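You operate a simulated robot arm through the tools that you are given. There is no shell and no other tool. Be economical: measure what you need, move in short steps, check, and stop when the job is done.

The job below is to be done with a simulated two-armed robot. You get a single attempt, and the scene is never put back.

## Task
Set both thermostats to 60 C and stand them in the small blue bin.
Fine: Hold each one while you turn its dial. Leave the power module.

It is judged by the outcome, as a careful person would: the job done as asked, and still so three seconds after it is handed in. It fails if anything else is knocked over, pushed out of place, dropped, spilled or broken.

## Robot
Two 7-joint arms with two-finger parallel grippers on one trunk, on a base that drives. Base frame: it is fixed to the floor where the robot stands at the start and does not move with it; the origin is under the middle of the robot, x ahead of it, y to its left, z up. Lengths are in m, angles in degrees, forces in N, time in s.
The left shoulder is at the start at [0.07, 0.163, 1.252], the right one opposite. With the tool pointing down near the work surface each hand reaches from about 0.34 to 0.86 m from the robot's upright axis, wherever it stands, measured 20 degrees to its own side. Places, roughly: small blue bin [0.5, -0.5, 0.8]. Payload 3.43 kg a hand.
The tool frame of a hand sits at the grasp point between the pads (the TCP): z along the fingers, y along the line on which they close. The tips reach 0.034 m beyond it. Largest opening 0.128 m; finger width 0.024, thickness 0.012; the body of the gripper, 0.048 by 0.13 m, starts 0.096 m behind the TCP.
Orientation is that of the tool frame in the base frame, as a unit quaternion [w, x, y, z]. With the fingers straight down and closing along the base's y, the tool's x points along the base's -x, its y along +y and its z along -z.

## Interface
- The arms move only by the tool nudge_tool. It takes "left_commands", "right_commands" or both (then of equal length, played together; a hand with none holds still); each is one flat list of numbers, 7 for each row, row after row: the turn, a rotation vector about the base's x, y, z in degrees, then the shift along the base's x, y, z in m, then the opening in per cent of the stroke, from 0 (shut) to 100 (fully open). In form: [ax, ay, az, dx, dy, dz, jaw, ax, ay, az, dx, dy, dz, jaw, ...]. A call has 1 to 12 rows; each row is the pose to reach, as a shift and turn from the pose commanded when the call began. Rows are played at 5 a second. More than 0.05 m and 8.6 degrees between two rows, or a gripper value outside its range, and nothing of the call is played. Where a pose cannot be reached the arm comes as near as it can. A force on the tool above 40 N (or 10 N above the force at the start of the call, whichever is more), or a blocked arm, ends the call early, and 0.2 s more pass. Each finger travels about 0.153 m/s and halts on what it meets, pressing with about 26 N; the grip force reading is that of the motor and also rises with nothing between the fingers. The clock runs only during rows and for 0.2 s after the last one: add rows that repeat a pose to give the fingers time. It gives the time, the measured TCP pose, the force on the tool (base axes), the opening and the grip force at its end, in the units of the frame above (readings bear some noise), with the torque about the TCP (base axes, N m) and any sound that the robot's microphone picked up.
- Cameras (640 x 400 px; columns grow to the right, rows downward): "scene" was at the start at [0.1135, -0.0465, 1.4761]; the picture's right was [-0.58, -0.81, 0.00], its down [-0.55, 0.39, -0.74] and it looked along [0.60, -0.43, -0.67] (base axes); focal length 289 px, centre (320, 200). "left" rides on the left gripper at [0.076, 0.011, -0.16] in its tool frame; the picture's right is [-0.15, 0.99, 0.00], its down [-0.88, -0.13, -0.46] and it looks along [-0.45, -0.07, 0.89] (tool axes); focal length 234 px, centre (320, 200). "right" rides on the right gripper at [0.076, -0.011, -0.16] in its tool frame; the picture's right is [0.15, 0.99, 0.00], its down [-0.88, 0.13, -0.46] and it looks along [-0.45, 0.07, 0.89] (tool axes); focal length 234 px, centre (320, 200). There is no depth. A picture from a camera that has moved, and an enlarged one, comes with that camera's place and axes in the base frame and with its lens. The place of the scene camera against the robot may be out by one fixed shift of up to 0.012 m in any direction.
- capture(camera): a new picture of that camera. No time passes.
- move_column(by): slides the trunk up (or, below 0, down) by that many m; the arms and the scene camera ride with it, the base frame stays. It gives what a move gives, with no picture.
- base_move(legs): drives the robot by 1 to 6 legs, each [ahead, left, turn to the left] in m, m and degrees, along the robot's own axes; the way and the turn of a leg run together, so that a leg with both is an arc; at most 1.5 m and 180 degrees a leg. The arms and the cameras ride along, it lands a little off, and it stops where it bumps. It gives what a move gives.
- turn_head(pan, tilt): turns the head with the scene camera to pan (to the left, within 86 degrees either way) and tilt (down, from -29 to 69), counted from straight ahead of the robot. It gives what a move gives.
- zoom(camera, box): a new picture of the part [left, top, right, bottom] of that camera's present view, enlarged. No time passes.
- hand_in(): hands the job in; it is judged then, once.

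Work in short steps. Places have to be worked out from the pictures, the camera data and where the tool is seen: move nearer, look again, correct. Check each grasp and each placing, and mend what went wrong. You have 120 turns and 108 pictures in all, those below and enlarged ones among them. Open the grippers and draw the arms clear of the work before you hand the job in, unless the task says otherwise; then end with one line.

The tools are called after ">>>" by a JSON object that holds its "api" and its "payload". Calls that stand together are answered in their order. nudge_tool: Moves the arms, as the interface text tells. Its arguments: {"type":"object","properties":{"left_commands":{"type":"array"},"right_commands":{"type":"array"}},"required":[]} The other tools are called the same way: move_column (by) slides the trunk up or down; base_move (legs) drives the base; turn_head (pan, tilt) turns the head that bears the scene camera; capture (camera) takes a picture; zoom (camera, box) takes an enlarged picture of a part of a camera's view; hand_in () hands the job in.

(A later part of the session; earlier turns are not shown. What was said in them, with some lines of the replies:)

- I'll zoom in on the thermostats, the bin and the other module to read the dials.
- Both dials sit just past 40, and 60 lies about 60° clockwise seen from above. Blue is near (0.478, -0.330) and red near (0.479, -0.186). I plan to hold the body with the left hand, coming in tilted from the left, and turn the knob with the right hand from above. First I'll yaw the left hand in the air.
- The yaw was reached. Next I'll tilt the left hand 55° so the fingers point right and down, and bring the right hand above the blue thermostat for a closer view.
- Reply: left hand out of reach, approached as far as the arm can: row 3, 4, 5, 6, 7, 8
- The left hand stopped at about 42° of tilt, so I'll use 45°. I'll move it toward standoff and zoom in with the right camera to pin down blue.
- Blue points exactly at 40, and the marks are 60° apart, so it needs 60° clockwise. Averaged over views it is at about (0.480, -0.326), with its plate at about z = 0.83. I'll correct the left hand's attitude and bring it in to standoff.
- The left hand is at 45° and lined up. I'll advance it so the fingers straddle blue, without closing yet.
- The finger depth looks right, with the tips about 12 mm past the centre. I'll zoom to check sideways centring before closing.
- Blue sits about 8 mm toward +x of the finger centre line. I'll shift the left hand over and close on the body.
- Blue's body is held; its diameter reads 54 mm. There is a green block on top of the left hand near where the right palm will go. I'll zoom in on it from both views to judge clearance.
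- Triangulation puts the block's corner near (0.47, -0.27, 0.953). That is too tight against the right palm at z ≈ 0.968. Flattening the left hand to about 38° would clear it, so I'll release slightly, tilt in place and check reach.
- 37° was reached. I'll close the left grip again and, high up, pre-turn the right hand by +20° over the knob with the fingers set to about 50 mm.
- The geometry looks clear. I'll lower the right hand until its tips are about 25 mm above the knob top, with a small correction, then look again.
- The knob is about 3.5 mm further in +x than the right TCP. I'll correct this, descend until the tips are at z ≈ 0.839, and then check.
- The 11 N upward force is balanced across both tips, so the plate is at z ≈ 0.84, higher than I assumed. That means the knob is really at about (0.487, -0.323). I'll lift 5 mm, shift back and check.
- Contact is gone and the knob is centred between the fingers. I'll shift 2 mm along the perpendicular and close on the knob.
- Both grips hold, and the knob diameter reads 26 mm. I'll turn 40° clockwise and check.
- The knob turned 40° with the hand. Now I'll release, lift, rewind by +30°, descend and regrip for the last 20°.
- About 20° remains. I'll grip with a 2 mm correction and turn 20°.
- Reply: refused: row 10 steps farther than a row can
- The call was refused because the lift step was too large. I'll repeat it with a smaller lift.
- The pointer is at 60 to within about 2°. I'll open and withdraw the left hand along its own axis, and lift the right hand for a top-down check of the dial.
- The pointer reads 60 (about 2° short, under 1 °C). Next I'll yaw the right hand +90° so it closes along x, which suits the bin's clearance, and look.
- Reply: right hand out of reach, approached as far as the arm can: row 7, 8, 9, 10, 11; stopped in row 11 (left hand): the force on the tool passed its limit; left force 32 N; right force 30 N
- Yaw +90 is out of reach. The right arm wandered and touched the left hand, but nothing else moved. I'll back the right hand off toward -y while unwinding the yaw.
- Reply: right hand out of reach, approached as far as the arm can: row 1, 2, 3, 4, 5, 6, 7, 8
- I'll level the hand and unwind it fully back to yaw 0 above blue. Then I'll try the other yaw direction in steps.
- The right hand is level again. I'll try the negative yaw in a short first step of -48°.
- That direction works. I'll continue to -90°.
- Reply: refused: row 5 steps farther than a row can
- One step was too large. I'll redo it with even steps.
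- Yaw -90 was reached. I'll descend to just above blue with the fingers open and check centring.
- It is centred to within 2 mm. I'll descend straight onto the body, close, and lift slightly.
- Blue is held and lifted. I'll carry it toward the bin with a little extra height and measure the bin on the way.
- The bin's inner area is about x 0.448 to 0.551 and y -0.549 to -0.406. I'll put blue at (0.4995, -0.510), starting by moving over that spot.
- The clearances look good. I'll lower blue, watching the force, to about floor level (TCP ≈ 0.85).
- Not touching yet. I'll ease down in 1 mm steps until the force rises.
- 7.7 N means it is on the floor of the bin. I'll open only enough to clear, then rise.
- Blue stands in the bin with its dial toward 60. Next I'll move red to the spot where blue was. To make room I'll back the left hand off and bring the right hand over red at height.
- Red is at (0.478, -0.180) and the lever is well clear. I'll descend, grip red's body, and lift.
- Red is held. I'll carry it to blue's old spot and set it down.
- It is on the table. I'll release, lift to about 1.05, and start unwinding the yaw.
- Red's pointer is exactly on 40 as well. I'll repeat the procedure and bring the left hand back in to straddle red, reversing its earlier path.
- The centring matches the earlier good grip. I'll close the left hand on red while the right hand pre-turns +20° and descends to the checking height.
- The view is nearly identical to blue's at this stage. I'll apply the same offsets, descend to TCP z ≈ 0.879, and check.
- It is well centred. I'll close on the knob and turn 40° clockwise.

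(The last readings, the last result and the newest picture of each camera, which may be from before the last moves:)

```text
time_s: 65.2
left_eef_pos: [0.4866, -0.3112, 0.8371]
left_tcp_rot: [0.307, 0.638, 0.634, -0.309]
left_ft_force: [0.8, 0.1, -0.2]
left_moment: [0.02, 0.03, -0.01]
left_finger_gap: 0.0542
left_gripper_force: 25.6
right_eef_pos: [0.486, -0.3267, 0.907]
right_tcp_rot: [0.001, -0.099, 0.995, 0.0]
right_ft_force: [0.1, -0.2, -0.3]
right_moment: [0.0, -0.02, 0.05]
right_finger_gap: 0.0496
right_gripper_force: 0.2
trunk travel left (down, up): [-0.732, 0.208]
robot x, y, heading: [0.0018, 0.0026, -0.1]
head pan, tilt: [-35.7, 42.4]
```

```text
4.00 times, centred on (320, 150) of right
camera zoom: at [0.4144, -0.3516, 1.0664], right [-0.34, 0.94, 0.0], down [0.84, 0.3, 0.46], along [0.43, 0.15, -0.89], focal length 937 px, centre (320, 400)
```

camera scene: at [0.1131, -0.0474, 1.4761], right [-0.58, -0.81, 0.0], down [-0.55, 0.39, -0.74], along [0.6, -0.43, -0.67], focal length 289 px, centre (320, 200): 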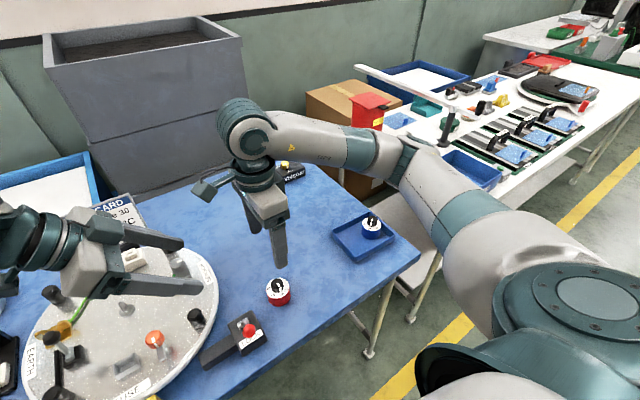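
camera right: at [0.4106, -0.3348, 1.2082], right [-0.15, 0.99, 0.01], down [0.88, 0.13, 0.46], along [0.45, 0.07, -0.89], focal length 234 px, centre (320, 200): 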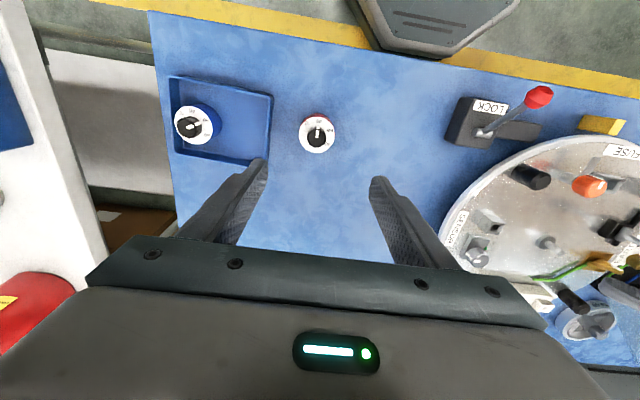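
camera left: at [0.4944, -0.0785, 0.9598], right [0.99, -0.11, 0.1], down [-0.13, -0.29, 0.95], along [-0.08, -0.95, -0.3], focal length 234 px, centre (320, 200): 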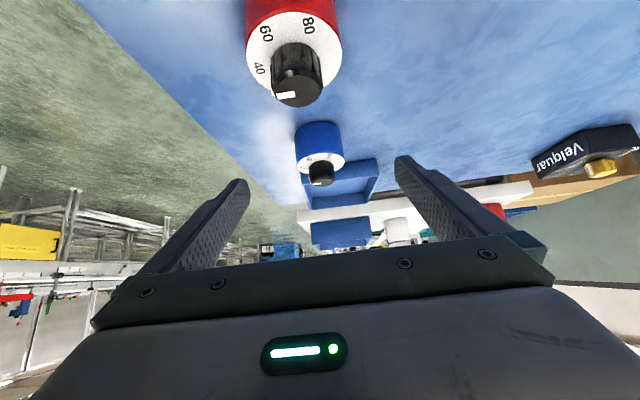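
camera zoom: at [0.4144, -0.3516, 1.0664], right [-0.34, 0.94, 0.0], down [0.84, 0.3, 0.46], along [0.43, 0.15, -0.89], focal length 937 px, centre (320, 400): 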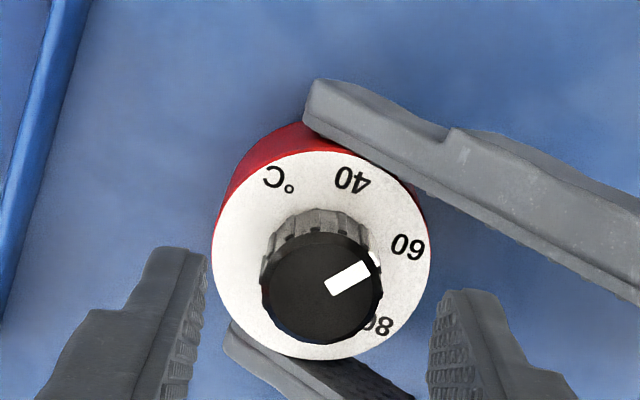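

40° has been turned and about 21° remains. I'll descend, grip, turn 21.5°, release and lift.

>>> {"api": "nudge_tool", "payload": {"right_commands": [0, 0, 0, 0, 0.001, -0.03, 39, 0, 0, 0, 0, 0.001, -0.03, 30, 0, 0, 0, 0, 0.001, -0.03, 15, 0, 0, 0, 0, 0.001, -0.03, 15, 0, 0, -7, 0, 0.001, -0.03, 15, 0, 0, -14, 0, 0.001, -0.03, 15, 0, 0, -21.5, 0, 0.001, -0.03, 15, 0, 0, -21.5, 0, 0.001, -0.03, 15, 0, 0, -21.5, 0, 0.001, -0.03, 28, 0, 0, -21.5, 0, 0.001, -0.03, 39, 0, 0, -21.5, 0, 0.001, 0.015, 39, 0, 0, -21.5, 0, 0.001, 0.06, 39]}}

>>> {"api": "zoom", "payload": {"camera": "right", "box": [280, 100, 360, 170]}}

```text
time_s: 67.8
left_eef_pos: [0.4861, -0.3108, 0.8366]
left_tcp_rot: [0.307, 0.639, 0.634, -0.309]
left_ft_force: [0.9, 0.1, 0.5]
left_moment: [-0.03, 0.0, -0.02]
left_finger_gap: 0.0544
left_gripper_force: 26.7
right_eef_pos: [0.4854, -0.3262, 0.9686]
right_tcp_rot: [0.0, 0.09, 0.996, 0.0]
right_ft_force: [0.5, -0.6, -0.2]
right_moment: [-0.01, 0.0, 0.03]
right_finger_gap: 0.0498
right_gripper_force: 0.0
trunk travel left (down, up): [-0.732, 0.208]
robot x, y, heading: [0.0019, 0.0002, 0.4]
head pan, tilt: [-35.7, 42.4]
```

```text
5.71 times, centred on (320, 135) of right
camera zoom: at [0.4093, -0.3227, 1.1276], right [0.03, 1.0, 0.0], down [0.89, -0.03, 0.46], along [0.46, -0.02, -0.89], focal length 1338 px, centre (320, 571)
```

zoom: 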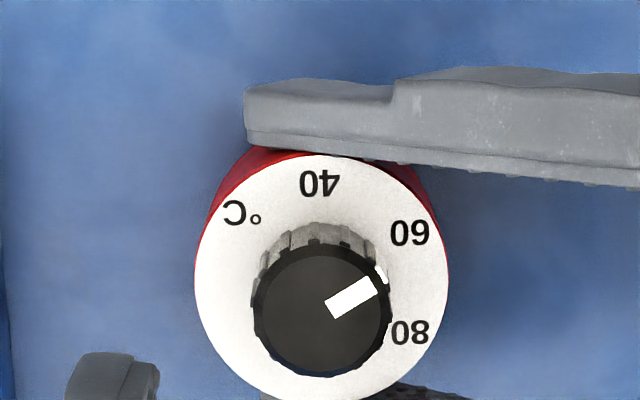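

The red pointer is on 60. I'll release and withdraw the left hand, raise the right, and then yaw it to -90° for the pick.

>>> {"api": "nudge_tool", "payload": {"left_commands": [0, 0, 0, 0, 0, 0, 60, 0, 0, 0, 0, 0, 0, 75, 0, 0, 0, 0, 0.03, 0.023, 75, 0, 0, 0, 0, 0.06, 0.046, 75, 0, 0, 0, 0, 0.09, 0.069, 75, 0, 0, 0, 0, 0.12, 0.092, 75, 0, 0, 0, 0, 0.15, 0.115, 75, 0, 0, 0, 0, 0.185, 0.134, 75, 0, 0, 0, 0, 0.185, 0.134, 75], "right_commands": [0, 0, 0, 0, 0, 0.02, 50, 0, 0, 0, 0, 0, 0.04, 60, 0, 0, 0, 0, 0, 0.06, 75, 0, 0, 0, 0, 0, 0.083, 75, 0, 0, -8, 0, 0, 0.083, 75, 0, 0, -16, 0, 0, 0.083, 75, 0, 0, -24, 0, 0, 0.083, 75, 0, 0, -32, 0, 0, 0.083, 75, 0, 0, -40, 0, 0, 0.083, 75]}}

>>> {"api": "nudge_tool", "payload": {"right_commands": [0, 0, -8, 0, 0, 0, 75, 0, 0, -16, 0, 0, 0, 75, 0, 0, -24, 0, 0, 0, 75, 0, 0, -32, 0, 0, 0, 75, 0, 0, -39.8, 0, 0, 0, 75, 0, 0, -39.8, 0, 0.002, -0.04, 75, 0, 0, -39.8, 0, 0.002, -0.08, 75, 0, 0, -39.8, 0, 0.002, -0.12, 75, 0, 0, -39.8, 0, 0.002, -0.12, 75]}}

>>> {"api": "capture", "payload": {"camera": "right"}}

```text
time_s: 69.8
left_eef_pos: [0.4871, -0.1283, 0.971]
left_tcp_rot: [0.307, 0.639, 0.634, -0.309]
left_ft_force: [-0.4, 0.7, 0.2]
left_moment: [0.01, 0.0, -0.02]
left_finger_gap: 0.0961
left_gripper_force: 0.0
right_eef_pos: [0.4839, -0.3255, 1.0505]
right_tcp_rot: [0.0, 0.426, 0.904, 0.001]
right_ft_force: [-0.2, -0.1, 0.1]
right_moment: [-0.01, 0.0, 0.03]
right_finger_gap: 0.0959
right_gripper_force: 0.0
trunk travel left (down, up): [-0.732, 0.208]
robot x, y, heading: [0.0016, -0.0038, 0.2]
head pan, tilt: [-35.7, 42.4]
```

```text
time_s: 71.8
left_eef_pos: [0.4863, -0.1264, 0.9702]
left_tcp_rot: [0.307, 0.638, 0.634, -0.31]
left_ft_force: [0.1, 0.0, 0.2]
left_moment: [-0.01, -0.01, 0.01]
left_finger_gap: 0.096
left_gripper_force: 0.0
right_eef_pos: [0.4854, -0.324, 0.9317]
right_tcp_rot: [0.0, 0.708, 0.706, 0.0]
right_ft_force: [0.4, -0.1, 0.6]
right_moment: [0.01, 0.01, 0.01]
right_finger_gap: 0.0962
right_gripper_force: 0.0
trunk travel left (down, up): [-0.732, 0.208]
robot x, y, heading: [0.0005, -0.0006, 0.0]
head pan, tilt: [-35.7, 42.4]
```

```text
47 pictures are left
camera right: at [0.4755, -0.2471, 1.0912], right [0.99, 0.14, 0.0], down [0.13, -0.88, 0.46], along [0.07, -0.45, -0.89], focal length 234 px, centre (320, 200)
```

right: 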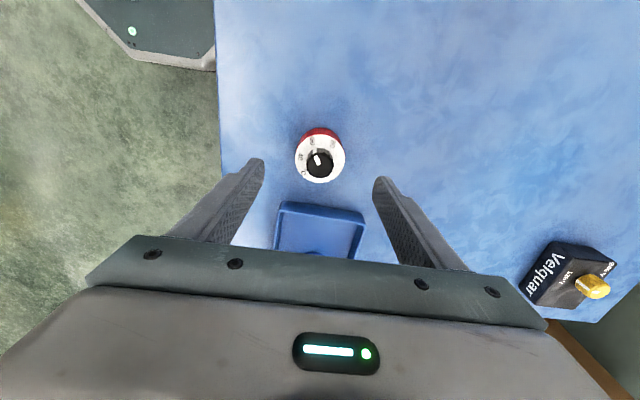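

This matches the earlier pick view. I'll descend, grip red and lift.

>>> {"api": "nudge_tool", "payload": {"right_commands": [0, 0, 0, 0, 0, -0.03, 75, 0, 0, 0, 0, 0, -0.06, 75, 0, 0, 0, 0, 0, -0.086, 75, 0, 0, 0, 0, 0, -0.086, 55, 0, 0, 0, 0, 0, -0.086, 35, 0, 0, 0, 0, 0, -0.086, 30, 0, 0, 0, 0, 0, -0.086, 30, 0, 0, 0, 0, 0, -0.05, 30, 0, 0, 0, 0, 0, -0.003, 30, 0, 0, 0, 0, 0, -0.003, 30]}}

>>> {"api": "zoom", "payload": {"camera": "right", "box": [260, 140, 380, 240]}}

```text
time_s: 74.0
left_eef_pos: [0.4872, -0.1272, 0.9707]
left_tcp_rot: [0.307, 0.639, 0.635, -0.308]
left_ft_force: [0.8, 0.3, -0.7]
left_moment: [0.03, 0.0, -0.02]
left_finger_gap: 0.0963
left_gripper_force: 0.1
right_eef_pos: [0.4867, -0.3217, 0.9279]
right_tcp_rot: [-0.001, 0.708, 0.707, -0.001]
right_ft_force: [-0.8, -0.6, -1.1]
right_moment: [-0.02, 0.0, -0.02]
right_finger_gap: 0.0543
right_gripper_force: 25.9
trunk travel left (down, up): [-0.732, 0.208]
robot x, y, heading: [0.0043, -0.0012, -0.1]
head pan, tilt: [-35.7, 42.4]
```

```text
4.00 times, centred on (320, 190) of right
camera zoom: at [0.4759, -0.2456, 1.0875], right [0.99, 0.14, 0.0], down [0.13, -0.88, 0.46], along [0.06, -0.45, -0.89], focal length 937 px, centre (320, 240)
```

zoom: 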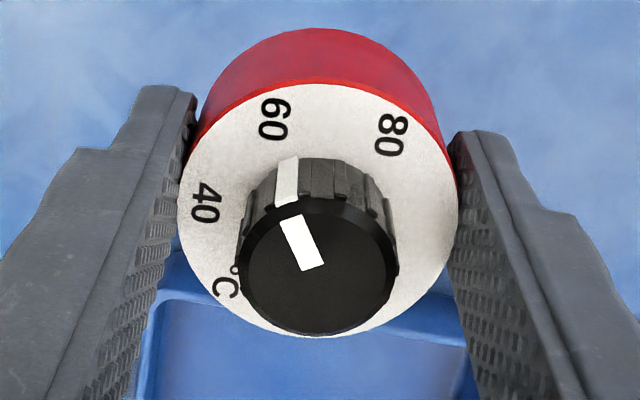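

Red is held with its dial on 60. I'll carry it to (0.4995, -0.442) and lower it partway.

>>> {"api": "nudge_tool", "payload": {"right_commands": [0, 0, 0, 0.005, -0.04, 0, 30, 0, 0, 0, 0.01, -0.08, 0, 30, 0, 0, 0, 0.014, -0.12, 0, 30, 0, 0, 0, 0.014, -0.12, 0, 30, 0, 0, 0, 0.014, -0.12, -0.025, 30, 0, 0, 0, 0.014, -0.12, -0.05, 30, 0, 0, 0, 0.014, -0.12, -0.05, 30]}}

>>> {"api": "capture", "payload": {"camera": "right"}}

>>> {"api": "zoom", "payload": {"camera": "scene", "box": [300, 190, 420, 280]}}

```text
time_s: 75.6
left_eef_pos: [0.4858, -0.1262, 0.9716]
left_tcp_rot: [0.307, 0.638, 0.634, -0.309]
left_ft_force: [-0.2, 0.6, 0.2]
left_moment: [0.0, 0.03, 0.02]
left_finger_gap: 0.0962
left_gripper_force: 0.0
right_eef_pos: [0.5001, -0.442, 0.8767]
right_tcp_rot: [0.001, 0.708, 0.706, 0.0]
right_ft_force: [-0.4, 0.2, -1.1]
right_moment: [-0.01, 0.03, 0.03]
right_finger_gap: 0.0545
right_gripper_force: 26.1
trunk travel left (down, up): [-0.732, 0.208]
robot x, y, heading: [-0.0021, -0.0034, 0.2]
head pan, tilt: [-35.7, 42.4]
```

```text
45 pictures are left
camera right: at [0.4895, -0.3658, 1.0362], right [0.99, 0.14, 0.0], down [0.13, -0.88, 0.46], along [0.06, -0.45, -0.89], focal length 234 px, centre (320, 200)
```

right: 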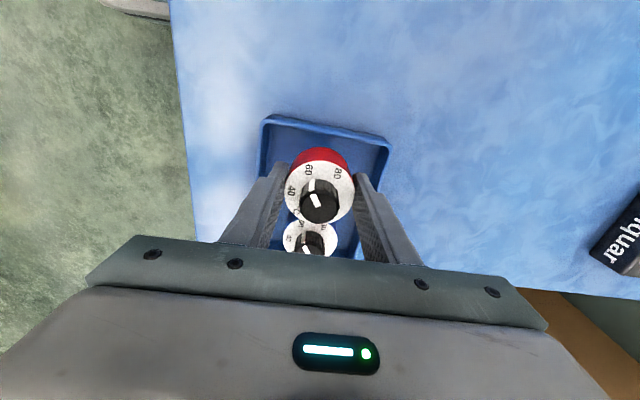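

```text
4.44 times, centred on (360, 235) of scene
camera zoom: at [0.1135, -0.0463, 1.4761], right [-0.58, -0.81, 0.0], down [-0.55, 0.39, -0.74], along [0.6, -0.43, -0.67], focal length 1284 px, centre (142, 44)
```

zoom: 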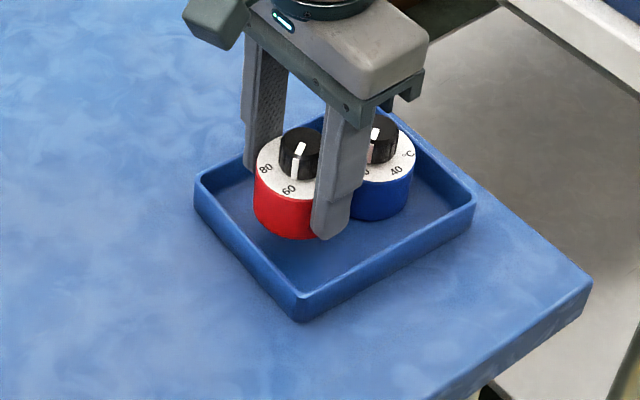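

The clearances look fine. I'll lower slowly until contact.

>>> {"api": "nudge_tool", "payload": {"right_commands": [0, 0, 0, 0, 0, -0.014, 30, 0, 0, 0, 0, 0, -0.022, 30, 0, 0, 0, 0, 0, -0.025, 30, 0, 0, 0, 0, 0, -0.027, 30, 0, 0, 0, 0, 0, -0.028, 30, 0, 0, 0, 0, 0, -0.029, 30, 0, 0, 0, 0, 0, -0.029, 30]}}

```text
time_s: 77.2
left_eef_pos: [0.4847, -0.1252, 0.9703]
left_tcp_rot: [0.308, 0.638, 0.634, -0.309]
left_ft_force: [0.2, 0.5, 0.7]
left_moment: [-0.04, -0.04, 0.0]
left_finger_gap: 0.096
left_gripper_force: 0.1
right_eef_pos: [0.5, -0.4434, 0.8492]
right_tcp_rot: [0.001, 0.709, 0.705, -0.001]
right_ft_force: [2.2, -0.3, 11.6]
right_moment: [-0.1, 0.05, 0.01]
right_finger_gap: 0.0544
right_gripper_force: 25.6
trunk travel left (down, up): [-0.732, 0.208]
robot x, y, heading: [-0.0016, -0.0018, 0.0]
head pan, tilt: [-35.7, 42.4]
```

It is seated at 11.6 N. I'll release narrowly and rise clear.

>>> {"api": "nudge_tool", "payload": {"right_commands": [0, 0, 0, 0, 0, 0.001, 47, 0, 0, 0, 0, 0, 0.001, 52, 0, 0, 0, 0, 0, 0.001, 52, 0, 0, 0, 0, 0, 0.03, 52, 0, 0, 0, 0, 0, 0.06, 52, 0, 0, 0, 0, 0, 0.1, 55, 0, 0, 0, 0, 0, 0.14, 60, 0, 0, 0, 0, 0, 0.18, 70, 0, 0, 0, 0, 0.04, 0.2, 75, 0, 0, 0, 0, 0.08, 0.2, 75, 0, 0, 0, 0, 0.08, 0.2, 75]}}

>>> {"api": "capture", "payload": {"camera": "right"}}

>>> {"api": "zoom", "payload": {"camera": "scene", "box": [310, 195, 410, 270]}}

>>> {"api": "capture", "payload": {"camera": "scene"}}

```text
time_s: 79.6
left_eef_pos: [0.486, -0.1274, 0.9706]
left_tcp_rot: [0.308, 0.639, 0.634, -0.309]
left_ft_force: [0.2, 0.3, 0.4]
left_moment: [-0.01, 0.03, 0.01]
left_finger_gap: 0.0961
left_gripper_force: 0.0
right_eef_pos: [0.4985, -0.363, 1.0479]
right_tcp_rot: [0.0, 0.708, 0.707, 0.0]
right_ft_force: [0.5, -0.1, 0.3]
right_moment: [0.05, -0.02, -0.03]
right_finger_gap: 0.096
right_gripper_force: 0.1
trunk travel left (down, up): [-0.732, 0.208]
robot x, y, heading: [0.0011, -0.0033, -0.2]
head pan, tilt: [-35.7, 42.4]
```

```text
43 pictures are left
camera right: at [0.4892, -0.2868, 1.2075], right [0.99, 0.14, 0.0], down [0.13, -0.88, 0.46], along [0.07, -0.45, -0.89], focal length 234 px, centre (320, 200)
```

right: 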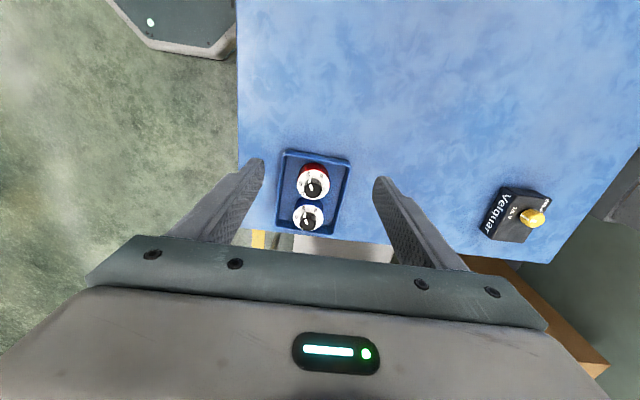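

```text
5.33 times, centred on (360, 232) of scene
camera zoom: at [0.1126, -0.0478, 1.4761], right [-0.58, -0.81, 0.0], down [-0.55, 0.39, -0.74], along [0.6, -0.43, -0.67], focal length 1541 px, centre (107, 27)
```

zoom: 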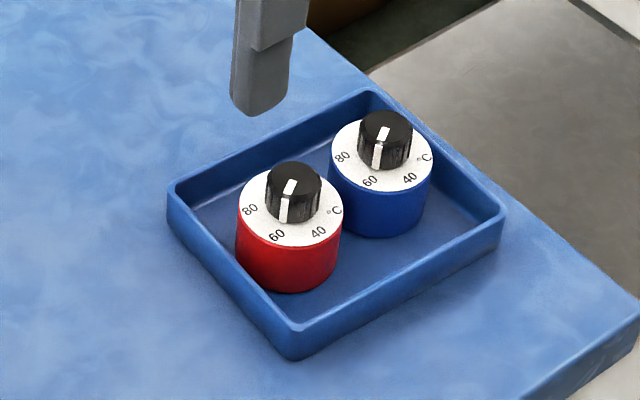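

```text
41 pictures are left
camera scene: at [0.1126, -0.0478, 1.4761], right [-0.58, -0.81, 0.0], down [-0.55, 0.39, -0.74], along [0.6, -0.43, -0.67], focal length 289 px, centre (320, 200)
```

scene: 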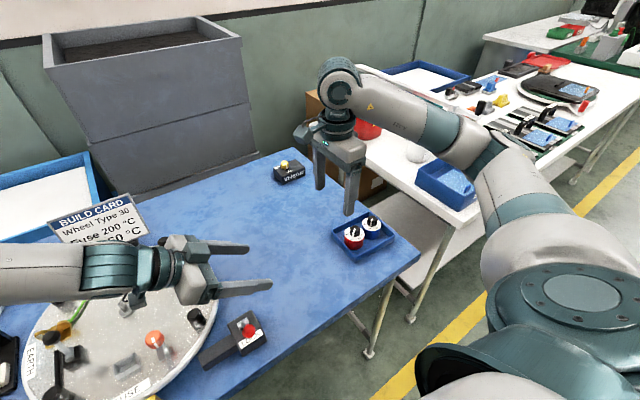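

Both stand upright in the bin with their dials on 60, and everything else looks undisturbed. I'll raise both arms clear and take a last close look.

>>> {"api": "nudge_tool", "payload": {"left_commands": [3, 0, 0, 0, 0.03, 0.03, 90, 6, 0, 0, 0, 0.06, 0.06, 100, 9, 0, 0, 0, 0.09, 0.09, 100, 12, 0, 0, 0, 0.11, 0.1, 100, 12, 0, 0, 0, 0.11, 0.1, 100], "right_commands": [0, 0, 0, -0.01, 0, 0.03, 90, 0, 0, 0, -0.02, 0, 0.06, 100, 0, 0, 0, -0.03, 0, 0.08, 100, 0, 0, 0, -0.03, 0, 0.1, 100, 0, 0, 0, -0.03, 0, 0.1, 100]}}

>>> {"api": "zoom", "payload": {"camera": "right", "box": [280, 120, 360, 220]}}

```text
time_s: 80.8
left_eef_pos: [0.487, -0.0159, 1.0699]
left_tcp_rot: [0.238, 0.668, 0.663, -0.241]
left_ft_force: [-0.8, -0.2, -0.3]
left_moment: [0.01, 0.0, -0.02]
left_finger_gap: 0.1282
left_gripper_force: 0.1
right_eef_pos: [0.4707, -0.363, 1.1469]
right_tcp_rot: [0.0, 0.708, 0.706, 0.0]
right_ft_force: [-0.3, -0.4, -0.6]
right_moment: [0.03, 0.01, 0.01]
right_finger_gap: 0.1279
right_gripper_force: 0.0
trunk travel left (down, up): [-0.732, 0.208]
robot x, y, heading: [-0.0009, 0.0004, -0.2]
head pan, tilt: [-35.7, 42.4]
```

```text
4.00 times, centred on (320, 170) of right
camera zoom: at [0.4604, -0.287, 1.3063], right [0.99, 0.14, 0.0], down [0.13, -0.88, 0.46], along [0.06, -0.45, -0.89], focal length 937 px, centre (320, 320)
```

zoom: 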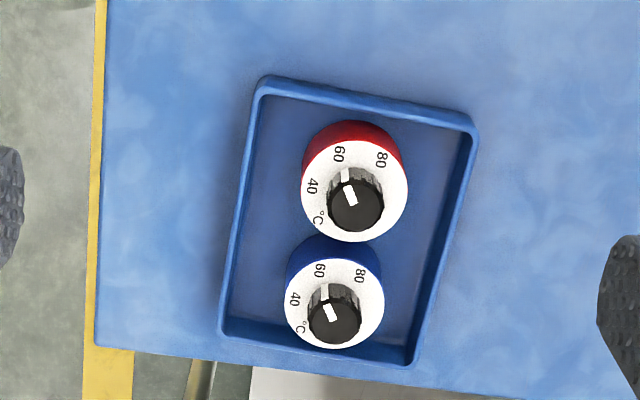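

Both thermostats stand upright in the bin with their dials on 60, and both arms are clear with grippers open. I'm handing in.

>>> {"api": "hand_in", "payload": {}}

```text
The job is handed in.
```

Both thermostats are set to 60 °C and standing upright in the small blue bin. I held each one while turning its dial; the blue dial looks to be about 2° of turn short of the mark, which is under 1 °C. I left the power module alone. The two hands bumped each other once in mid-air, but nothing else was disturbed.
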